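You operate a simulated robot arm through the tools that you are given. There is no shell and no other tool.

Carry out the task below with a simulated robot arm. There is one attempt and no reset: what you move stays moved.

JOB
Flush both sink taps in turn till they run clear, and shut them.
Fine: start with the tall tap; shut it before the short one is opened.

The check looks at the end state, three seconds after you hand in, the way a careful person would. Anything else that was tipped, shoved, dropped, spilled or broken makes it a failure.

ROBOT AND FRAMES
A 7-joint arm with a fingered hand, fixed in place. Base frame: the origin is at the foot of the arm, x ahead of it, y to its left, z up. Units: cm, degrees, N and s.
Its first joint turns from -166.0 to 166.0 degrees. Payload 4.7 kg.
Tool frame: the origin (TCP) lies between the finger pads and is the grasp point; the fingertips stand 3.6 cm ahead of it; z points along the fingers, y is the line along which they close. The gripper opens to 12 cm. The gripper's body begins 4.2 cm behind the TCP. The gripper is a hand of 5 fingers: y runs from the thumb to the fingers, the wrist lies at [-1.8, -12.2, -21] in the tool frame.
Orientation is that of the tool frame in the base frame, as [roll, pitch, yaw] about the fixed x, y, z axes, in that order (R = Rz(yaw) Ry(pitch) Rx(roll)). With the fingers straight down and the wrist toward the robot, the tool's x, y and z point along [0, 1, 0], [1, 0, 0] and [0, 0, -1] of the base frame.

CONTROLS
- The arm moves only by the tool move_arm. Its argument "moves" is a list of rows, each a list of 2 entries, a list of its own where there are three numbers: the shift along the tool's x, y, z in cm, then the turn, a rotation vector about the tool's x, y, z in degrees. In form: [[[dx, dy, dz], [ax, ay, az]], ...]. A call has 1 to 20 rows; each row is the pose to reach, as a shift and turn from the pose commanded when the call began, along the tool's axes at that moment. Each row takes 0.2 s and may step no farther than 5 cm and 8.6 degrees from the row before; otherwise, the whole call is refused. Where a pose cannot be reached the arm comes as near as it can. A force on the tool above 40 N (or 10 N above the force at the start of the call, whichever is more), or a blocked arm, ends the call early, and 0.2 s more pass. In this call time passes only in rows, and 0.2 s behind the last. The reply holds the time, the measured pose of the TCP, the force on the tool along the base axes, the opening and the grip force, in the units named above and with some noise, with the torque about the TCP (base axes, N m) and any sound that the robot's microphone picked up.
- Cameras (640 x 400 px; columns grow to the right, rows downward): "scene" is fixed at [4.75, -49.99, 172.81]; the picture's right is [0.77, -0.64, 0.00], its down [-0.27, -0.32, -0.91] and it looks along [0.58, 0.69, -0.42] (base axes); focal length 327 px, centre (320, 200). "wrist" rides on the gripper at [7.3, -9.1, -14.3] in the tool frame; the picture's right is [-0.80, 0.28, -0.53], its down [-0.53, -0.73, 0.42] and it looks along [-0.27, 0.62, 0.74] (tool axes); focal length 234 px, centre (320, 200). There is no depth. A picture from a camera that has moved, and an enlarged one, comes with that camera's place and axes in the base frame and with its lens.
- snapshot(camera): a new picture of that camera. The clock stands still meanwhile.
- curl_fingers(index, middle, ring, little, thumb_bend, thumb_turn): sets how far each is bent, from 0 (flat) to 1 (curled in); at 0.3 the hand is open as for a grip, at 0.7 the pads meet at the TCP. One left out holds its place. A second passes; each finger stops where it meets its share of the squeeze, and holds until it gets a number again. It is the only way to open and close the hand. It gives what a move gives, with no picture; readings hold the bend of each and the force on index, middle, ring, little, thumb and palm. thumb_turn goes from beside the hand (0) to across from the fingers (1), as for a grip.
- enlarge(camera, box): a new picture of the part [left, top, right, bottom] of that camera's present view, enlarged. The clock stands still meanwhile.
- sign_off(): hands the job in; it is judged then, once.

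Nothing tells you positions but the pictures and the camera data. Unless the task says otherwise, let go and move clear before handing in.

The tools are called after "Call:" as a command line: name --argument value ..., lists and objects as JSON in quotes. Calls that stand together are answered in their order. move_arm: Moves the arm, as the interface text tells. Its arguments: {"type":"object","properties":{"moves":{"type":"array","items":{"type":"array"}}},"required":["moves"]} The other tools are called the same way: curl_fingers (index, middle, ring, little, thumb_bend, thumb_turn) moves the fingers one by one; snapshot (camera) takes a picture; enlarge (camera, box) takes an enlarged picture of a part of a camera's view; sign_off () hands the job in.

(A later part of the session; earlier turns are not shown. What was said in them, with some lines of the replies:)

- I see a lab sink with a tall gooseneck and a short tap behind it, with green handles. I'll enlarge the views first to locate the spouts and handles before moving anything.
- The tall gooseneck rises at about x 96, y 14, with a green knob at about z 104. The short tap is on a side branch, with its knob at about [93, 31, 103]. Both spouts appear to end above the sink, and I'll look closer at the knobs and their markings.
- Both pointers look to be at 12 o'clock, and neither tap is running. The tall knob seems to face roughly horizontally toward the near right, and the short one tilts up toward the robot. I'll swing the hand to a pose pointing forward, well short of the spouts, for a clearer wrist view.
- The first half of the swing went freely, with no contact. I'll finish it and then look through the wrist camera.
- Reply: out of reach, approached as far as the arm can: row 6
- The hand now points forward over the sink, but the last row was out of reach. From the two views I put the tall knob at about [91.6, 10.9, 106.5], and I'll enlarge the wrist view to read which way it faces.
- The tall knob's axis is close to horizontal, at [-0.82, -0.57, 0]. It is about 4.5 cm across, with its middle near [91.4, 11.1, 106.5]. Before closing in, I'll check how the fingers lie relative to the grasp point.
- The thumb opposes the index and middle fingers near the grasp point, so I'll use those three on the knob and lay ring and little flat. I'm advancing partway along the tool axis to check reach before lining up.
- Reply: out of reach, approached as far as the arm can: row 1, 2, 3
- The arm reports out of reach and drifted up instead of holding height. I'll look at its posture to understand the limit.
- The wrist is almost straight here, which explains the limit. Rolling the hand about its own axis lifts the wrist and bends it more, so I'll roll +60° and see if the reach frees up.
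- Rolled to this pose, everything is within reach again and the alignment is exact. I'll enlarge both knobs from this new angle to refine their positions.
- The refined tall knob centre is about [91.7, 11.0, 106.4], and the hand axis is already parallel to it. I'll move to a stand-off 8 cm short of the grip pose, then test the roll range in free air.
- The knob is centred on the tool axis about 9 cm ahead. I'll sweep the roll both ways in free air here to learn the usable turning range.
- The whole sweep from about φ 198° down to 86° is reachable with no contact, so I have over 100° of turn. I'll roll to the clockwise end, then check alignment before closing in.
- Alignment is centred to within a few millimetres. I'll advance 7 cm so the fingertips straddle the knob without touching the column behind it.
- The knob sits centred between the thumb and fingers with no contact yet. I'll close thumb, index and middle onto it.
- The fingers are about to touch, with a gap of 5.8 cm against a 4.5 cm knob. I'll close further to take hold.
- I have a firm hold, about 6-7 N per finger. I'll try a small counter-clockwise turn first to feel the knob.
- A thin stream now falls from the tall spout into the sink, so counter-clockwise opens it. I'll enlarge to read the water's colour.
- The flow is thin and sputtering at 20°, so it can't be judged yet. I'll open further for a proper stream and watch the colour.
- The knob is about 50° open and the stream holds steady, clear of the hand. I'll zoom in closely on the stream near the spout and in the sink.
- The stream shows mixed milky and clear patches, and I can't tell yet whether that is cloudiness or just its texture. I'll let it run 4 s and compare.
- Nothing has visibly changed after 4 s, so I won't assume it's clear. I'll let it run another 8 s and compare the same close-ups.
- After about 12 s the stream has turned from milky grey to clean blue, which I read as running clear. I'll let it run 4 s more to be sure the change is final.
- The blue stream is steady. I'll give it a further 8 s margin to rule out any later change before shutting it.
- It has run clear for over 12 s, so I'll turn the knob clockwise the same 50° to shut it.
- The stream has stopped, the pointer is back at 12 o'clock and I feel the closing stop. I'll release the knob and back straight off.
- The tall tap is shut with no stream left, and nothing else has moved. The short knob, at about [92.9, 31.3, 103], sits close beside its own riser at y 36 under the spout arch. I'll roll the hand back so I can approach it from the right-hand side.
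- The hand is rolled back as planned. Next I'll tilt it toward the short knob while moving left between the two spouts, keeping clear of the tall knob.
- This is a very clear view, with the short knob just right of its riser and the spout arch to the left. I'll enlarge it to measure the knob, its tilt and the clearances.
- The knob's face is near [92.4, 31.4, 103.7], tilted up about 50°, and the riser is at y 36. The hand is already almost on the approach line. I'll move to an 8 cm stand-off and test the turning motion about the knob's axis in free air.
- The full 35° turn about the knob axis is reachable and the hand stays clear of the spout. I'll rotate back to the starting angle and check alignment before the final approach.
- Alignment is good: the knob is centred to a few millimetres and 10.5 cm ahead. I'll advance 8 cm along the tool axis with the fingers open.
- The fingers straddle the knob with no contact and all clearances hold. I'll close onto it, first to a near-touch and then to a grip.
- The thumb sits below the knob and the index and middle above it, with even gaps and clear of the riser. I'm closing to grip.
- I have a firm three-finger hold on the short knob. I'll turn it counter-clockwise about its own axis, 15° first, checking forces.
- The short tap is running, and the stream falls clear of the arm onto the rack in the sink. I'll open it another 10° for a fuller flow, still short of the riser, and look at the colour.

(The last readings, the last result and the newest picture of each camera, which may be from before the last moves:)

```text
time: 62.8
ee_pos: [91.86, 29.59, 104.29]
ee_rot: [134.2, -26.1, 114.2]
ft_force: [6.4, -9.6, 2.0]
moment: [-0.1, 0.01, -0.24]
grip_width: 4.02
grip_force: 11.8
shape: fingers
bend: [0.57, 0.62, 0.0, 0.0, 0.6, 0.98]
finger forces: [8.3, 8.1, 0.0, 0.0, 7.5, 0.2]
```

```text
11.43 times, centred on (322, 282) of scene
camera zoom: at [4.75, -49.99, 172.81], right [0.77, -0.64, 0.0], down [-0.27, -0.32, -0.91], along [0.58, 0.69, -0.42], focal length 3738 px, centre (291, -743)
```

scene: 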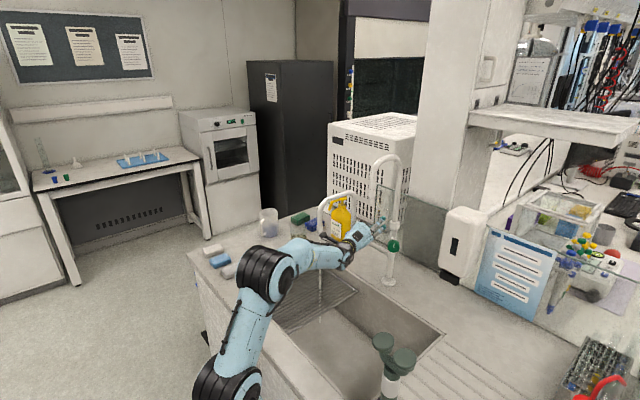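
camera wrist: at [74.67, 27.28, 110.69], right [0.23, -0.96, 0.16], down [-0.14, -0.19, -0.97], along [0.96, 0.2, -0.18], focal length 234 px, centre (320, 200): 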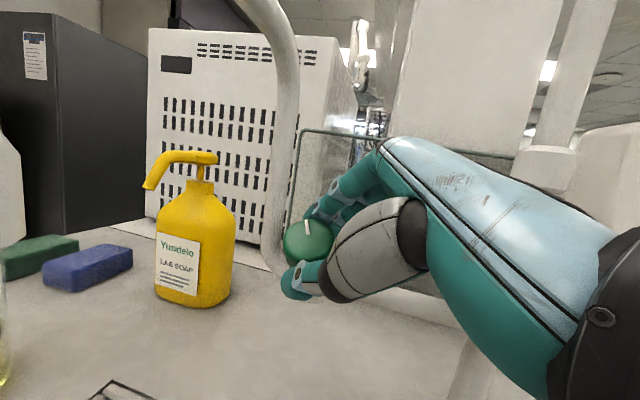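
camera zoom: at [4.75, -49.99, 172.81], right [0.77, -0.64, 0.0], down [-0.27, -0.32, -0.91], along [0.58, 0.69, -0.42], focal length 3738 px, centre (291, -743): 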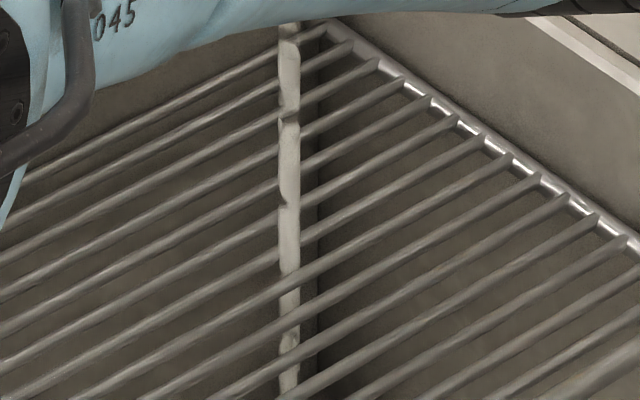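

The short tap's stream is milky grey, like the tall one's first water. I'll hold and let it run, checking until it turns clear.

Call:
move_arm --moves '[[[0, 0, 0], [0, 0, 0]], [[0, 0, 0], [0, 0, 0]], [[0, 0, 0], [0, 0, 0]], [[0, 0, 0], [0, 0, 0]], [[0, 0, 0], [0, 0, 0]], [[0, 0, 0], [0, 0, 0]], [[0, 0, 0], [0, 0, 0]], [[0, 0, 0], [0, 0, 0]], [[0, 0, 0], [0, 0, 0]], [[0, 0, 0], [0, 0, 0]], [[0, 0, 0], [0, 0, 0]], [[0, 0, 0], [0, 0, 0]], [[0, 0, 0], [0, 0, 0]], [[0, 0, 0], [0, 0, 0]], [[0, 0, 0], [0, 0, 0]], [[0, 0, 0], [0, 0, 0]], [[0, 0, 0], [0, 0, 0]], [[0, 0, 0], [0, 0, 0]], [[0, 0, 0], [0, 0, 0]], [[0, 0, 0], [0, 0, 0]]]'

Call:
move_arm --moves '[[[0, 0, 0], [0, 0, 0]], [[0, 0, 0], [0, 0, 0]], [[0, 0, 0], [0, 0, 0]], [[0, 0, 0], [0, 0, 0]], [[0, 0, 0], [0, 0, 0]], [[0, 0, 0], [0, 0, 0]], [[0, 0, 0], [0, 0, 0]], [[0, 0, 0], [0, 0, 0]], [[0, 0, 0], [0, 0, 0]], [[0, 0, 0], [0, 0, 0]], [[0, 0, 0], [0, 0, 0]], [[0, 0, 0], [0, 0, 0]], [[0, 0, 0], [0, 0, 0]], [[0, 0, 0], [0, 0, 0]], [[0, 0, 0], [0, 0, 0]], [[0, 0, 0], [0, 0, 0]], [[0, 0, 0], [0, 0, 0]], [[0, 0, 0], [0, 0, 0]], [[0, 0, 0], [0, 0, 0]], [[0, 0, 0], [0, 0, 0]]]'

Call:
enlarge --camera "scene" --box '[305, 265, 340, 300]'

Call:
snapshot --camera "scene"

```text
time: 67.0
ee_pos: [91.81, 29.56, 104.29]
ee_rot: [134.3, -26.1, 114.2]
ft_force: [7.5, -10.1, 1.2]
moment: [-0.11, 0.02, -0.26]
grip_width: 4.06
grip_force: 11.9
shape: fingers
bend: [0.57, 0.62, 0.0, 0.0, 0.6, 0.98]
finger forces: [8.6, 7.8, 0.0, 0.0, 7.5, 0.1]
```

```text
time: 71.2
ee_pos: [91.86, 29.63, 104.34]
ee_rot: [134.3, -26.0, 114.2]
ft_force: [7.6, -10.6, 1.3]
moment: [-0.1, 0.0, -0.27]
grip_width: 4.02
grip_force: 12.0
shape: fingers
bend: [0.57, 0.62, 0.0, 0.0, 0.6, 0.98]
finger forces: [8.3, 8.7, 0.0, 0.0, 7.2, 0.0]
```

```text
11.43 times, centred on (322, 282) of scene
camera zoom: at [4.75, -49.99, 172.81], right [0.77, -0.64, 0.0], down [-0.27, -0.32, -0.91], along [0.58, 0.69, -0.42], focal length 3738 px, centre (291, -743)
```

zoom: 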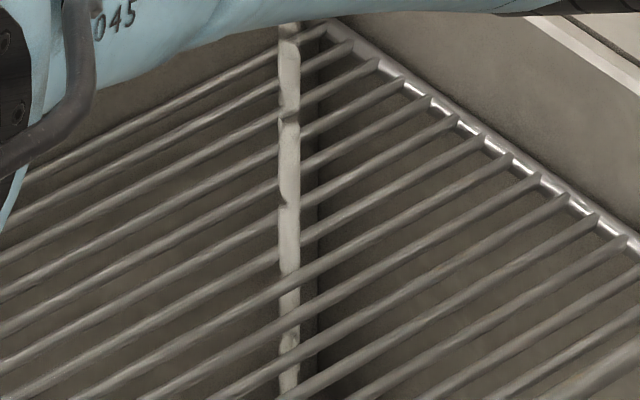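

```text
taken
```

scene: 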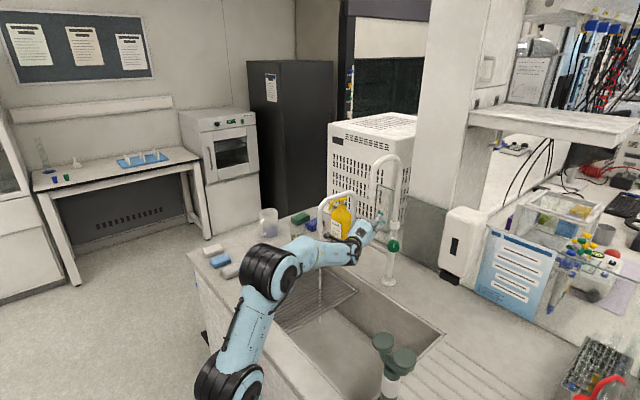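

After 9 s the short tap's stream is still milky grey. I'll keep it running and check again.

Call:
move_arm --moves '[[[0, 0, 0], [0, 0, 0]], [[0, 0, 0], [0, 0, 0]], [[0, 0, 0], [0, 0, 0]], [[0, 0, 0], [0, 0, 0]], [[0, 0, 0], [0, 0, 0]], [[0, 0, 0], [0, 0, 0]], [[0, 0, 0], [0, 0, 0]], [[0, 0, 0], [0, 0, 0]], [[0, 0, 0], [0, 0, 0]], [[0, 0, 0], [0, 0, 0]], [[0, 0, 0], [0, 0, 0]], [[0, 0, 0], [0, 0, 0]], [[0, 0, 0], [0, 0, 0]], [[0, 0, 0], [0, 0, 0]], [[0, 0, 0], [0, 0, 0]], [[0, 0, 0], [0, 0, 0]], [[0, 0, 0], [0, 0, 0]], [[0, 0, 0], [0, 0, 0]], [[0, 0, 0], [0, 0, 0]], [[0, 0, 0], [0, 0, 0]]]'

Call:
enlarge --camera "scene" --box '[305, 265, 340, 300]'

Call:
move_arm --moves '[[[0, 0, 0], [0, 0, 0]], [[0, 0, 0], [0, 0, 0]], [[0, 0, 0], [0, 0, 0]], [[0, 0, 0], [0, 0, 0]], [[0, 0, 0], [0, 0, 0]], [[0, 0, 0], [0, 0, 0]], [[0, 0, 0], [0, 0, 0]], [[0, 0, 0], [0, 0, 0]], [[0, 0, 0], [0, 0, 0]], [[0, 0, 0], [0, 0, 0]], [[0, 0, 0], [0, 0, 0]], [[0, 0, 0], [0, 0, 0]], [[0, 0, 0], [0, 0, 0]], [[0, 0, 0], [0, 0, 0]], [[0, 0, 0], [0, 0, 0]], [[0, 0, 0], [0, 0, 0]], [[0, 0, 0], [0, 0, 0]], [[0, 0, 0], [0, 0, 0]], [[0, 0, 0], [0, 0, 0]], [[0, 0, 0], [0, 0, 0]]]'

Call:
enlarge --camera "scene" --box '[305, 265, 340, 300]'

```text
time: 75.4
ee_pos: [91.78, 29.63, 104.36]
ee_rot: [134.3, -26.1, 114.2]
ft_force: [7.9, -9.2, 1.8]
moment: [-0.09, -0.01, -0.29]
grip_width: 4.05
grip_force: 11.9
shape: fingers
bend: [0.57, 0.62, 0.0, 0.0, 0.6, 0.98]
finger forces: [8.3, 8.4, 0.1, 0.1, 7.2, 0.0]
```

```text
11.43 times, centred on (322, 282) of scene
camera zoom: at [4.75, -49.99, 172.81], right [0.77, -0.64, 0.0], down [-0.27, -0.32, -0.91], along [0.58, 0.69, -0.42], focal length 3738 px, centre (291, -743)
```

zoom: 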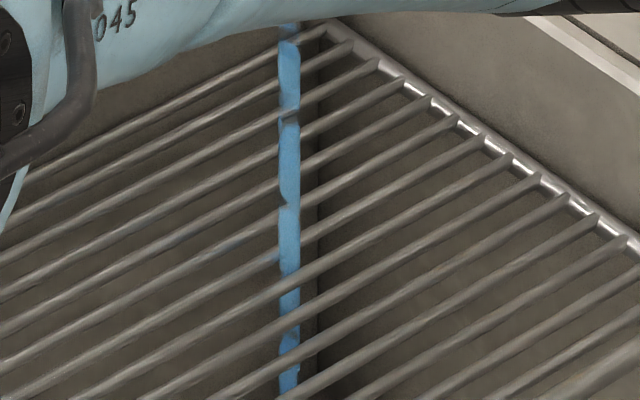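

```text
time: 79.6
ee_pos: [91.85, 29.64, 104.32]
ee_rot: [134.4, -26.0, 114.2]
ft_force: [8.0, -9.7, 2.1]
moment: [-0.11, -0.03, -0.27]
grip_width: 4.04
grip_force: 12.0
shape: fingers
bend: [0.57, 0.62, 0.0, 0.0, 0.6, 0.98]
finger forces: [8.3, 8.4, 0.0, 0.0, 7.1, 0.1]
```

```text
11.43 times, centred on (322, 282) of scene
camera zoom: at [4.75, -49.99, 172.81], right [0.77, -0.64, 0.0], down [-0.27, -0.32, -0.91], along [0.58, 0.69, -0.42], focal length 3738 px, centre (291, -743)
```

zoom: 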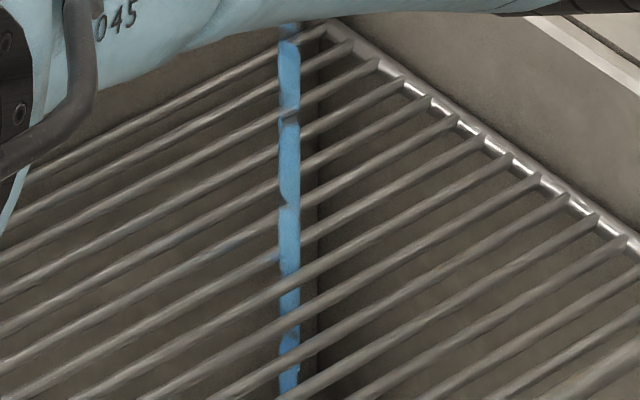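

The short tap has run clear blue for several seconds now, so I'll turn it clockwise the same 25°, plus a hair, to shut it against its stop.

Call:
move_arm --moves '[[[0, -0.18, 0], [-2.87, 0, 4.1]], [[0.012, -0.36, 0.008], [-5.74, 0, 8.19]], [[0.037, -0.54, 0.026], [-8.61, 0, 12.3]], [[0.075, -0.71, 0.052], [-11.5, 0, 16.4]], [[0.124, -0.88, 0.087], [-14.35, 0, 20.5]], [[0.135, -0.92, 0.095], [-14.9, 0, 21.3]]]'

Call:
snapshot --camera "scene"

Call:
enlarge --camera "scene" --box '[305, 265, 340, 300]'

Call:
enlarge --camera "wrist" --box '[220, 150, 420, 360]'

```text
time: 81.0
ee_pos: [91.14, 29.73, 103.71]
ee_rot: [128.9, -42.1, 97.2]
ft_force: [9.4, -2.0, 1.6]
moment: [0.01, -0.15, -0.16]
grip_width: 4.06
grip_force: 10.3
shape: fingers
bend: [0.56, 0.62, 0.0, 0.0, 0.61, 0.97]
finger forces: [9.7, 5.0, 0.1, 0.0, 6.5, 0.0]
```

```text
taken
```

scene: 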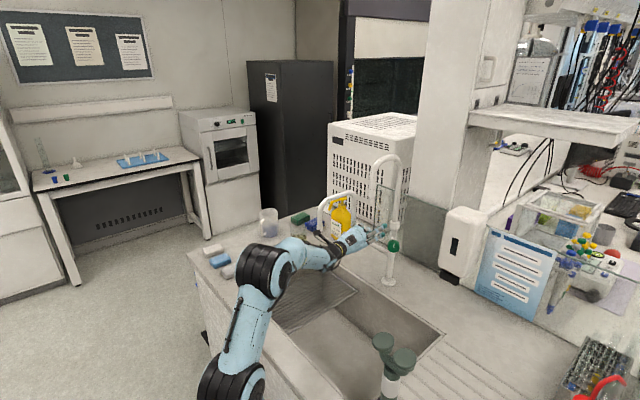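

```text
11.43 times, centred on (322, 282) of scene
camera zoom: at [4.75, -49.99, 172.81], right [0.77, -0.64, 0.0], down [-0.27, -0.32, -0.91], along [0.58, 0.69, -0.42], focal length 3738 px, centre (291, -743)
```

zoom: 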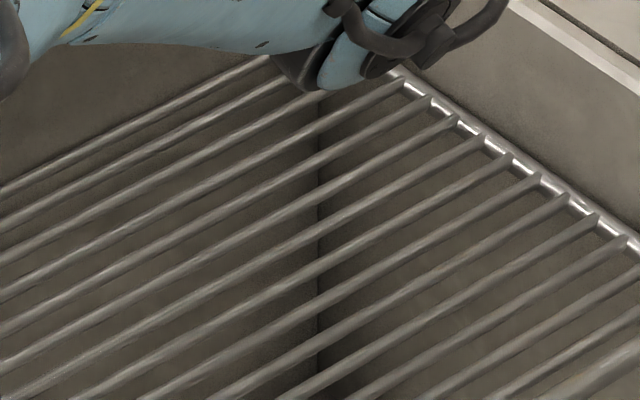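

```text
1.90 times, centred on (320, 255) of wrist
camera zoom: at [73.91, 31.73, 110.02], right [-0.11, -0.98, -0.13], down [-0.15, 0.15, -0.98], along [0.98, -0.09, -0.16], focal length 446 px, centre (320, 95)
```

zoom: 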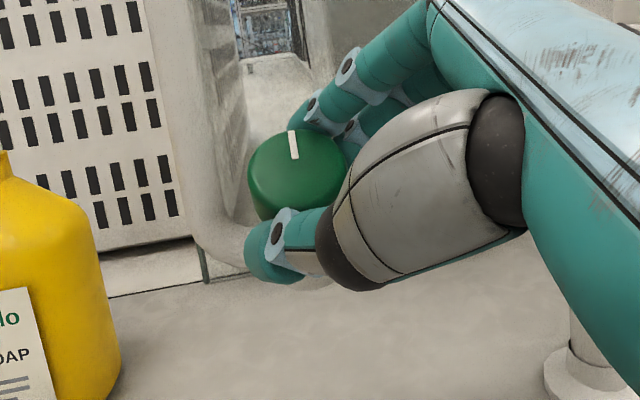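

The short stream has stopped and the pointer is back where it started. I'll press a few degrees further clockwise to confirm it is seated on its stop.

Call:
move_arm --moves '[[[0, -0.07, 0], [-1.15, 0, 1.64]], [[0, -0.14, 0], [-2.3, 0, 3.28]]]'

Call:
enlarge --camera "wrist" --box '[260, 200, 360, 300]'

```text
time: 81.6
ee_pos: [91.09, 29.81, 103.67]
ee_rot: [128.6, -44.7, 94.3]
ft_force: [4.6, -1.6, 3.8]
moment: [-0.07, -0.03, 0.09]
grip_width: 4.05
grip_force: 11.2
shape: fingers
bend: [0.56, 0.62, 0.0, 0.0, 0.61, 0.98]
finger forces: [9.6, 5.0, 0.0, 0.0, 7.4, 0.0]
```

```text
4.00 times, centred on (310, 250) of wrist
camera zoom: at [73.98, 32.48, 110.04], right [-0.16, -0.97, -0.18], down [-0.14, 0.2, -0.97], along [0.98, -0.13, -0.17], focal length 937 px, centre (360, 0)
```

zoom: 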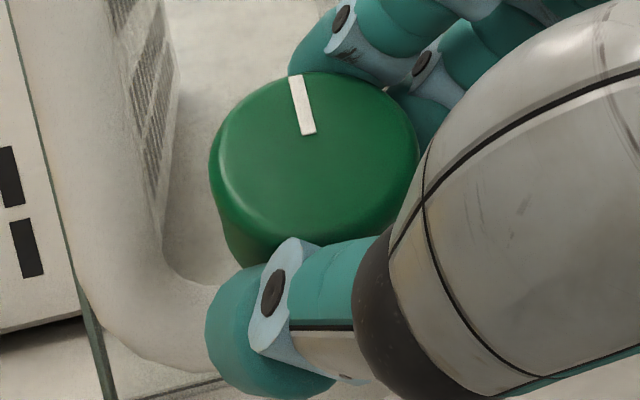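

The torque reversed as it met the stop, so the valve is fully seated. I'll release and back off along the approach line.

Call:
curl_fingers --index 0.3 --middle 0.3 --thumb_bend 0.3

Call:
move_arm --moves '[[[0, 0, -1.2], [0, 0, 0]], [[0, 0, -2.8], [0, 0, 0]], [[0, 0, -5], [0, 0, 0]], [[0, 0, -7.5], [0, 0, 0]], [[0, 0, -10], [0, 0, 0]]]'

Call:
snapshot --camera "scene"

Call:
snapshot --camera "wrist"

```text
time: 82.6
ee_pos: [91.08, 29.89, 103.59]
ee_rot: [128.6, -44.6, 94.3]
ft_force: [-0.1, -0.9, 1.0]
moment: [-0.01, 0.01, -0.02]
grip_width: 12.19
grip_force: 0.1
shape: fingers
bend: [0.3, 0.3, 0.0, 0.0, 0.3, 0.98]
finger forces: [0.0, 0.0, 0.0, 0.0, 0.0, 0.0]
```

```text
time: 83.8
ee_pos: [83.56, 25.02, 108.07]
ee_rot: [128.6, -44.7, 94.3]
ft_force: [0.2, 0.2, -1.5]
moment: [0.03, -0.01, 0.02]
grip_width: 12.19
grip_force: 0.1
shape: fingers
bend: [0.3, 0.3, 0.0, 0.0, 0.3, 0.98]
finger forces: [0.0, 0.0, 0.1, 0.1, 0.0, 0.0]
```

```text
taken
```

scene: 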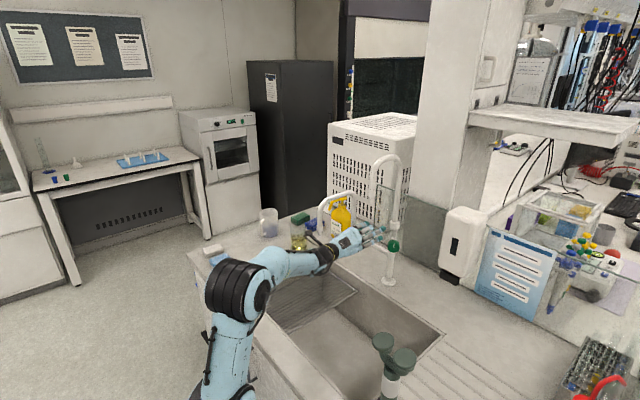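

```text
taken
camera wrist: at [66.6, 27.55, 114.53], right [-0.16, -0.97, -0.18], down [-0.14, 0.2, -0.97], along [0.98, -0.13, -0.17], focal length 234 px, centre (320, 200)
```

wrist: 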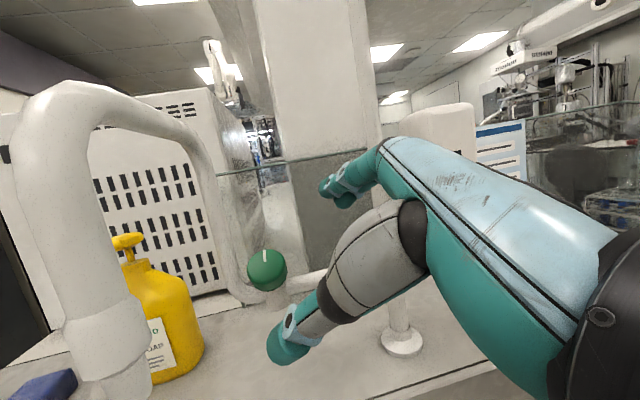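

Both spouts are dry and the hand is off the knob. I'll back further clear and then inspect both knobs and the surroundings closely.

Call:
move_arm --moves '[[[0, 0, -2.5], [0, 0, 0]], [[0, 0, -5], [0, 0, 0]], [[0, 0, -7.5], [0, 0, 0]]]'

Call:
enlarge --camera "scene" --box '[376, 232, 410, 260]'

Call:
enlarge --camera "wrist" --box '[200, 220, 320, 300]'

Call:
enlarge --camera "scene" --box '[250, 170, 450, 350]'

```text
time: 84.6
ee_pos: [78.07, 21.24, 111.53]
ee_rot: [128.6, -44.6, 94.3]
ft_force: [0.4, 0.9, -1.6]
moment: [0.05, -0.04, -0.02]
grip_width: 12.21
grip_force: 0.0
shape: fingers
bend: [0.3, 0.3, 0.0, 0.0, 0.3, 0.98]
finger forces: [0.0, 0.0, 0.0, 0.0, 0.1, 0.0]
```

```text
14.29 times, centred on (393, 246) of scene
camera zoom: at [4.75, -49.99, 172.81], right [0.77, -0.64, 0.0], down [-0.27, -0.32, -0.91], along [0.58, 0.69, -0.42], focal length 4673 px, centre (-723, -457)
```

zoom: 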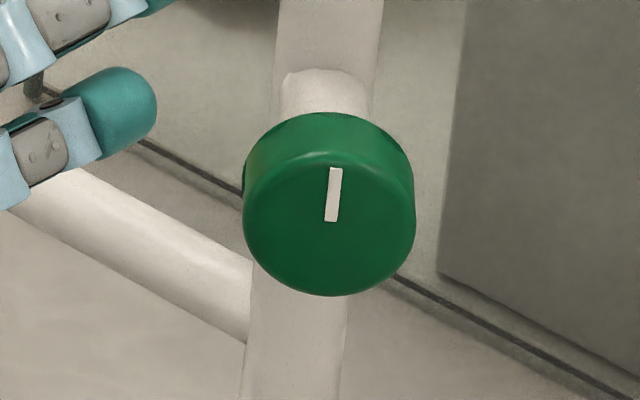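

```text
5.00 times, centred on (260, 260) of wrist
camera zoom: at [60.94, 23.81, 117.92], right [-0.16, -0.97, -0.18], down [-0.14, 0.2, -0.97], along [0.98, -0.13, -0.17], focal length 1171 px, centre (620, -100)
```

zoom: 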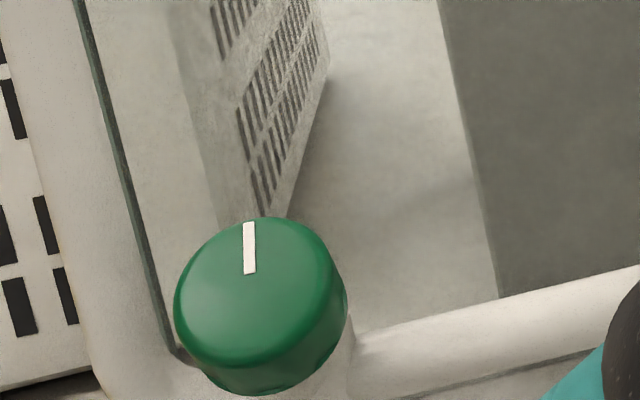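

```text
2.22 times, centred on (350, 260) of scene
camera zoom: at [4.75, -49.99, 172.81], right [0.77, -0.64, 0.0], down [-0.27, -0.32, -0.91], along [0.58, 0.69, -0.42], focal length 727 px, centre (253, 67)
```

zoom: 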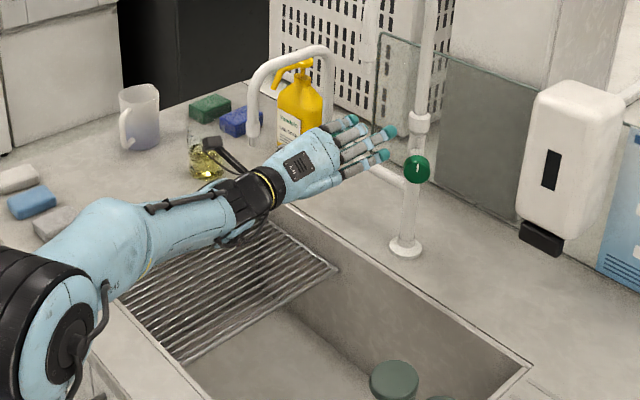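

Both pointers are at 12 o'clock as at the start, both spouts are dry and every other object is where it was. I'll pull the hand a little further back and take a last look.

Call:
move_arm --moves '[[[0.1, -0.62, -2.12], [0, 0, 0]], [[0.2, -1.25, -4.24], [0, 0, 0]], [[0.3, -1.87, -6.36], [0, 0, 0]]]'

Call:
snapshot --camera "scene"

Call:
snapshot --camera "wrist"

Call:
enlarge --camera "scene" --box '[300, 150, 440, 340]'

```text
time: 85.4
ee_pos: [72.19, 19.34, 113.38]
ee_rot: [128.5, -44.8, 94.5]
ft_force: [0.7, -0.2, 0.3]
moment: [0.04, 0.0, 0.02]
grip_width: 12.17
grip_force: 0.0
shape: fingers
bend: [0.3, 0.3, 0.0, 0.0, 0.3, 0.98]
finger forces: [0.1, 0.0, 0.0, 0.0, 0.1, 0.1]
```

```text
taken
```

scene: 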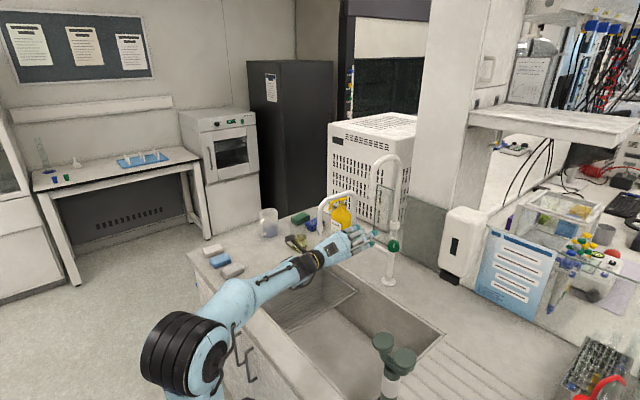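

```text
taken
camera wrist: at [54.92, 21.76, 119.75], right [-0.16, -0.97, -0.18], down [-0.14, 0.2, -0.97], along [0.98, -0.13, -0.17], focal length 234 px, centre (320, 200)
```

wrist: 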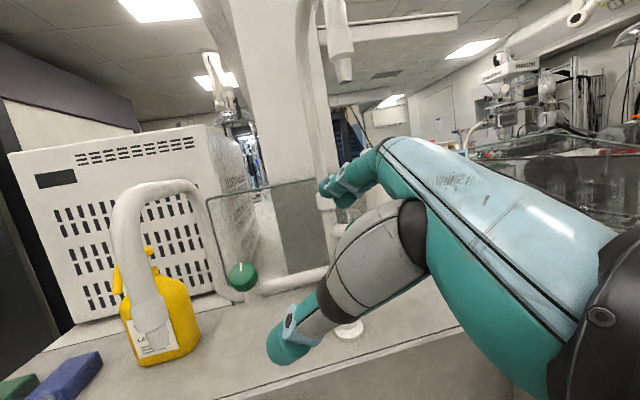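

```text
2.11 times, centred on (370, 245) of scene
camera zoom: at [4.75, -49.99, 172.81], right [0.77, -0.64, 0.0], down [-0.27, -0.32, -0.91], along [0.58, 0.69, -0.42], focal length 689 px, centre (215, 105)
```

zoom: 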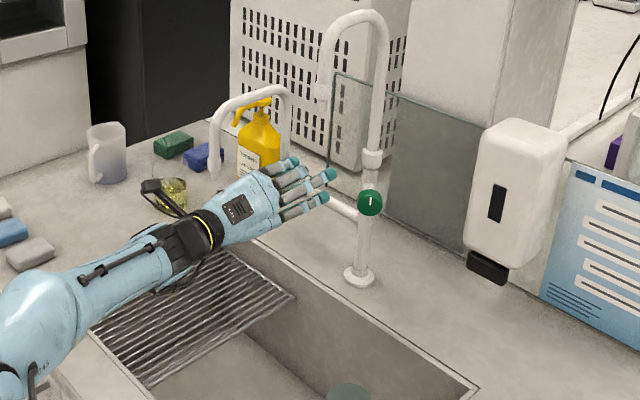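

Both taps have been flushed clear in the order you asked, tall first and shut before the short one was opened. Both are closed and dry, nothing else has moved, and the hand is clear, so I'm handing in.

Call:
sign_off

```text
The job is handed in.
```
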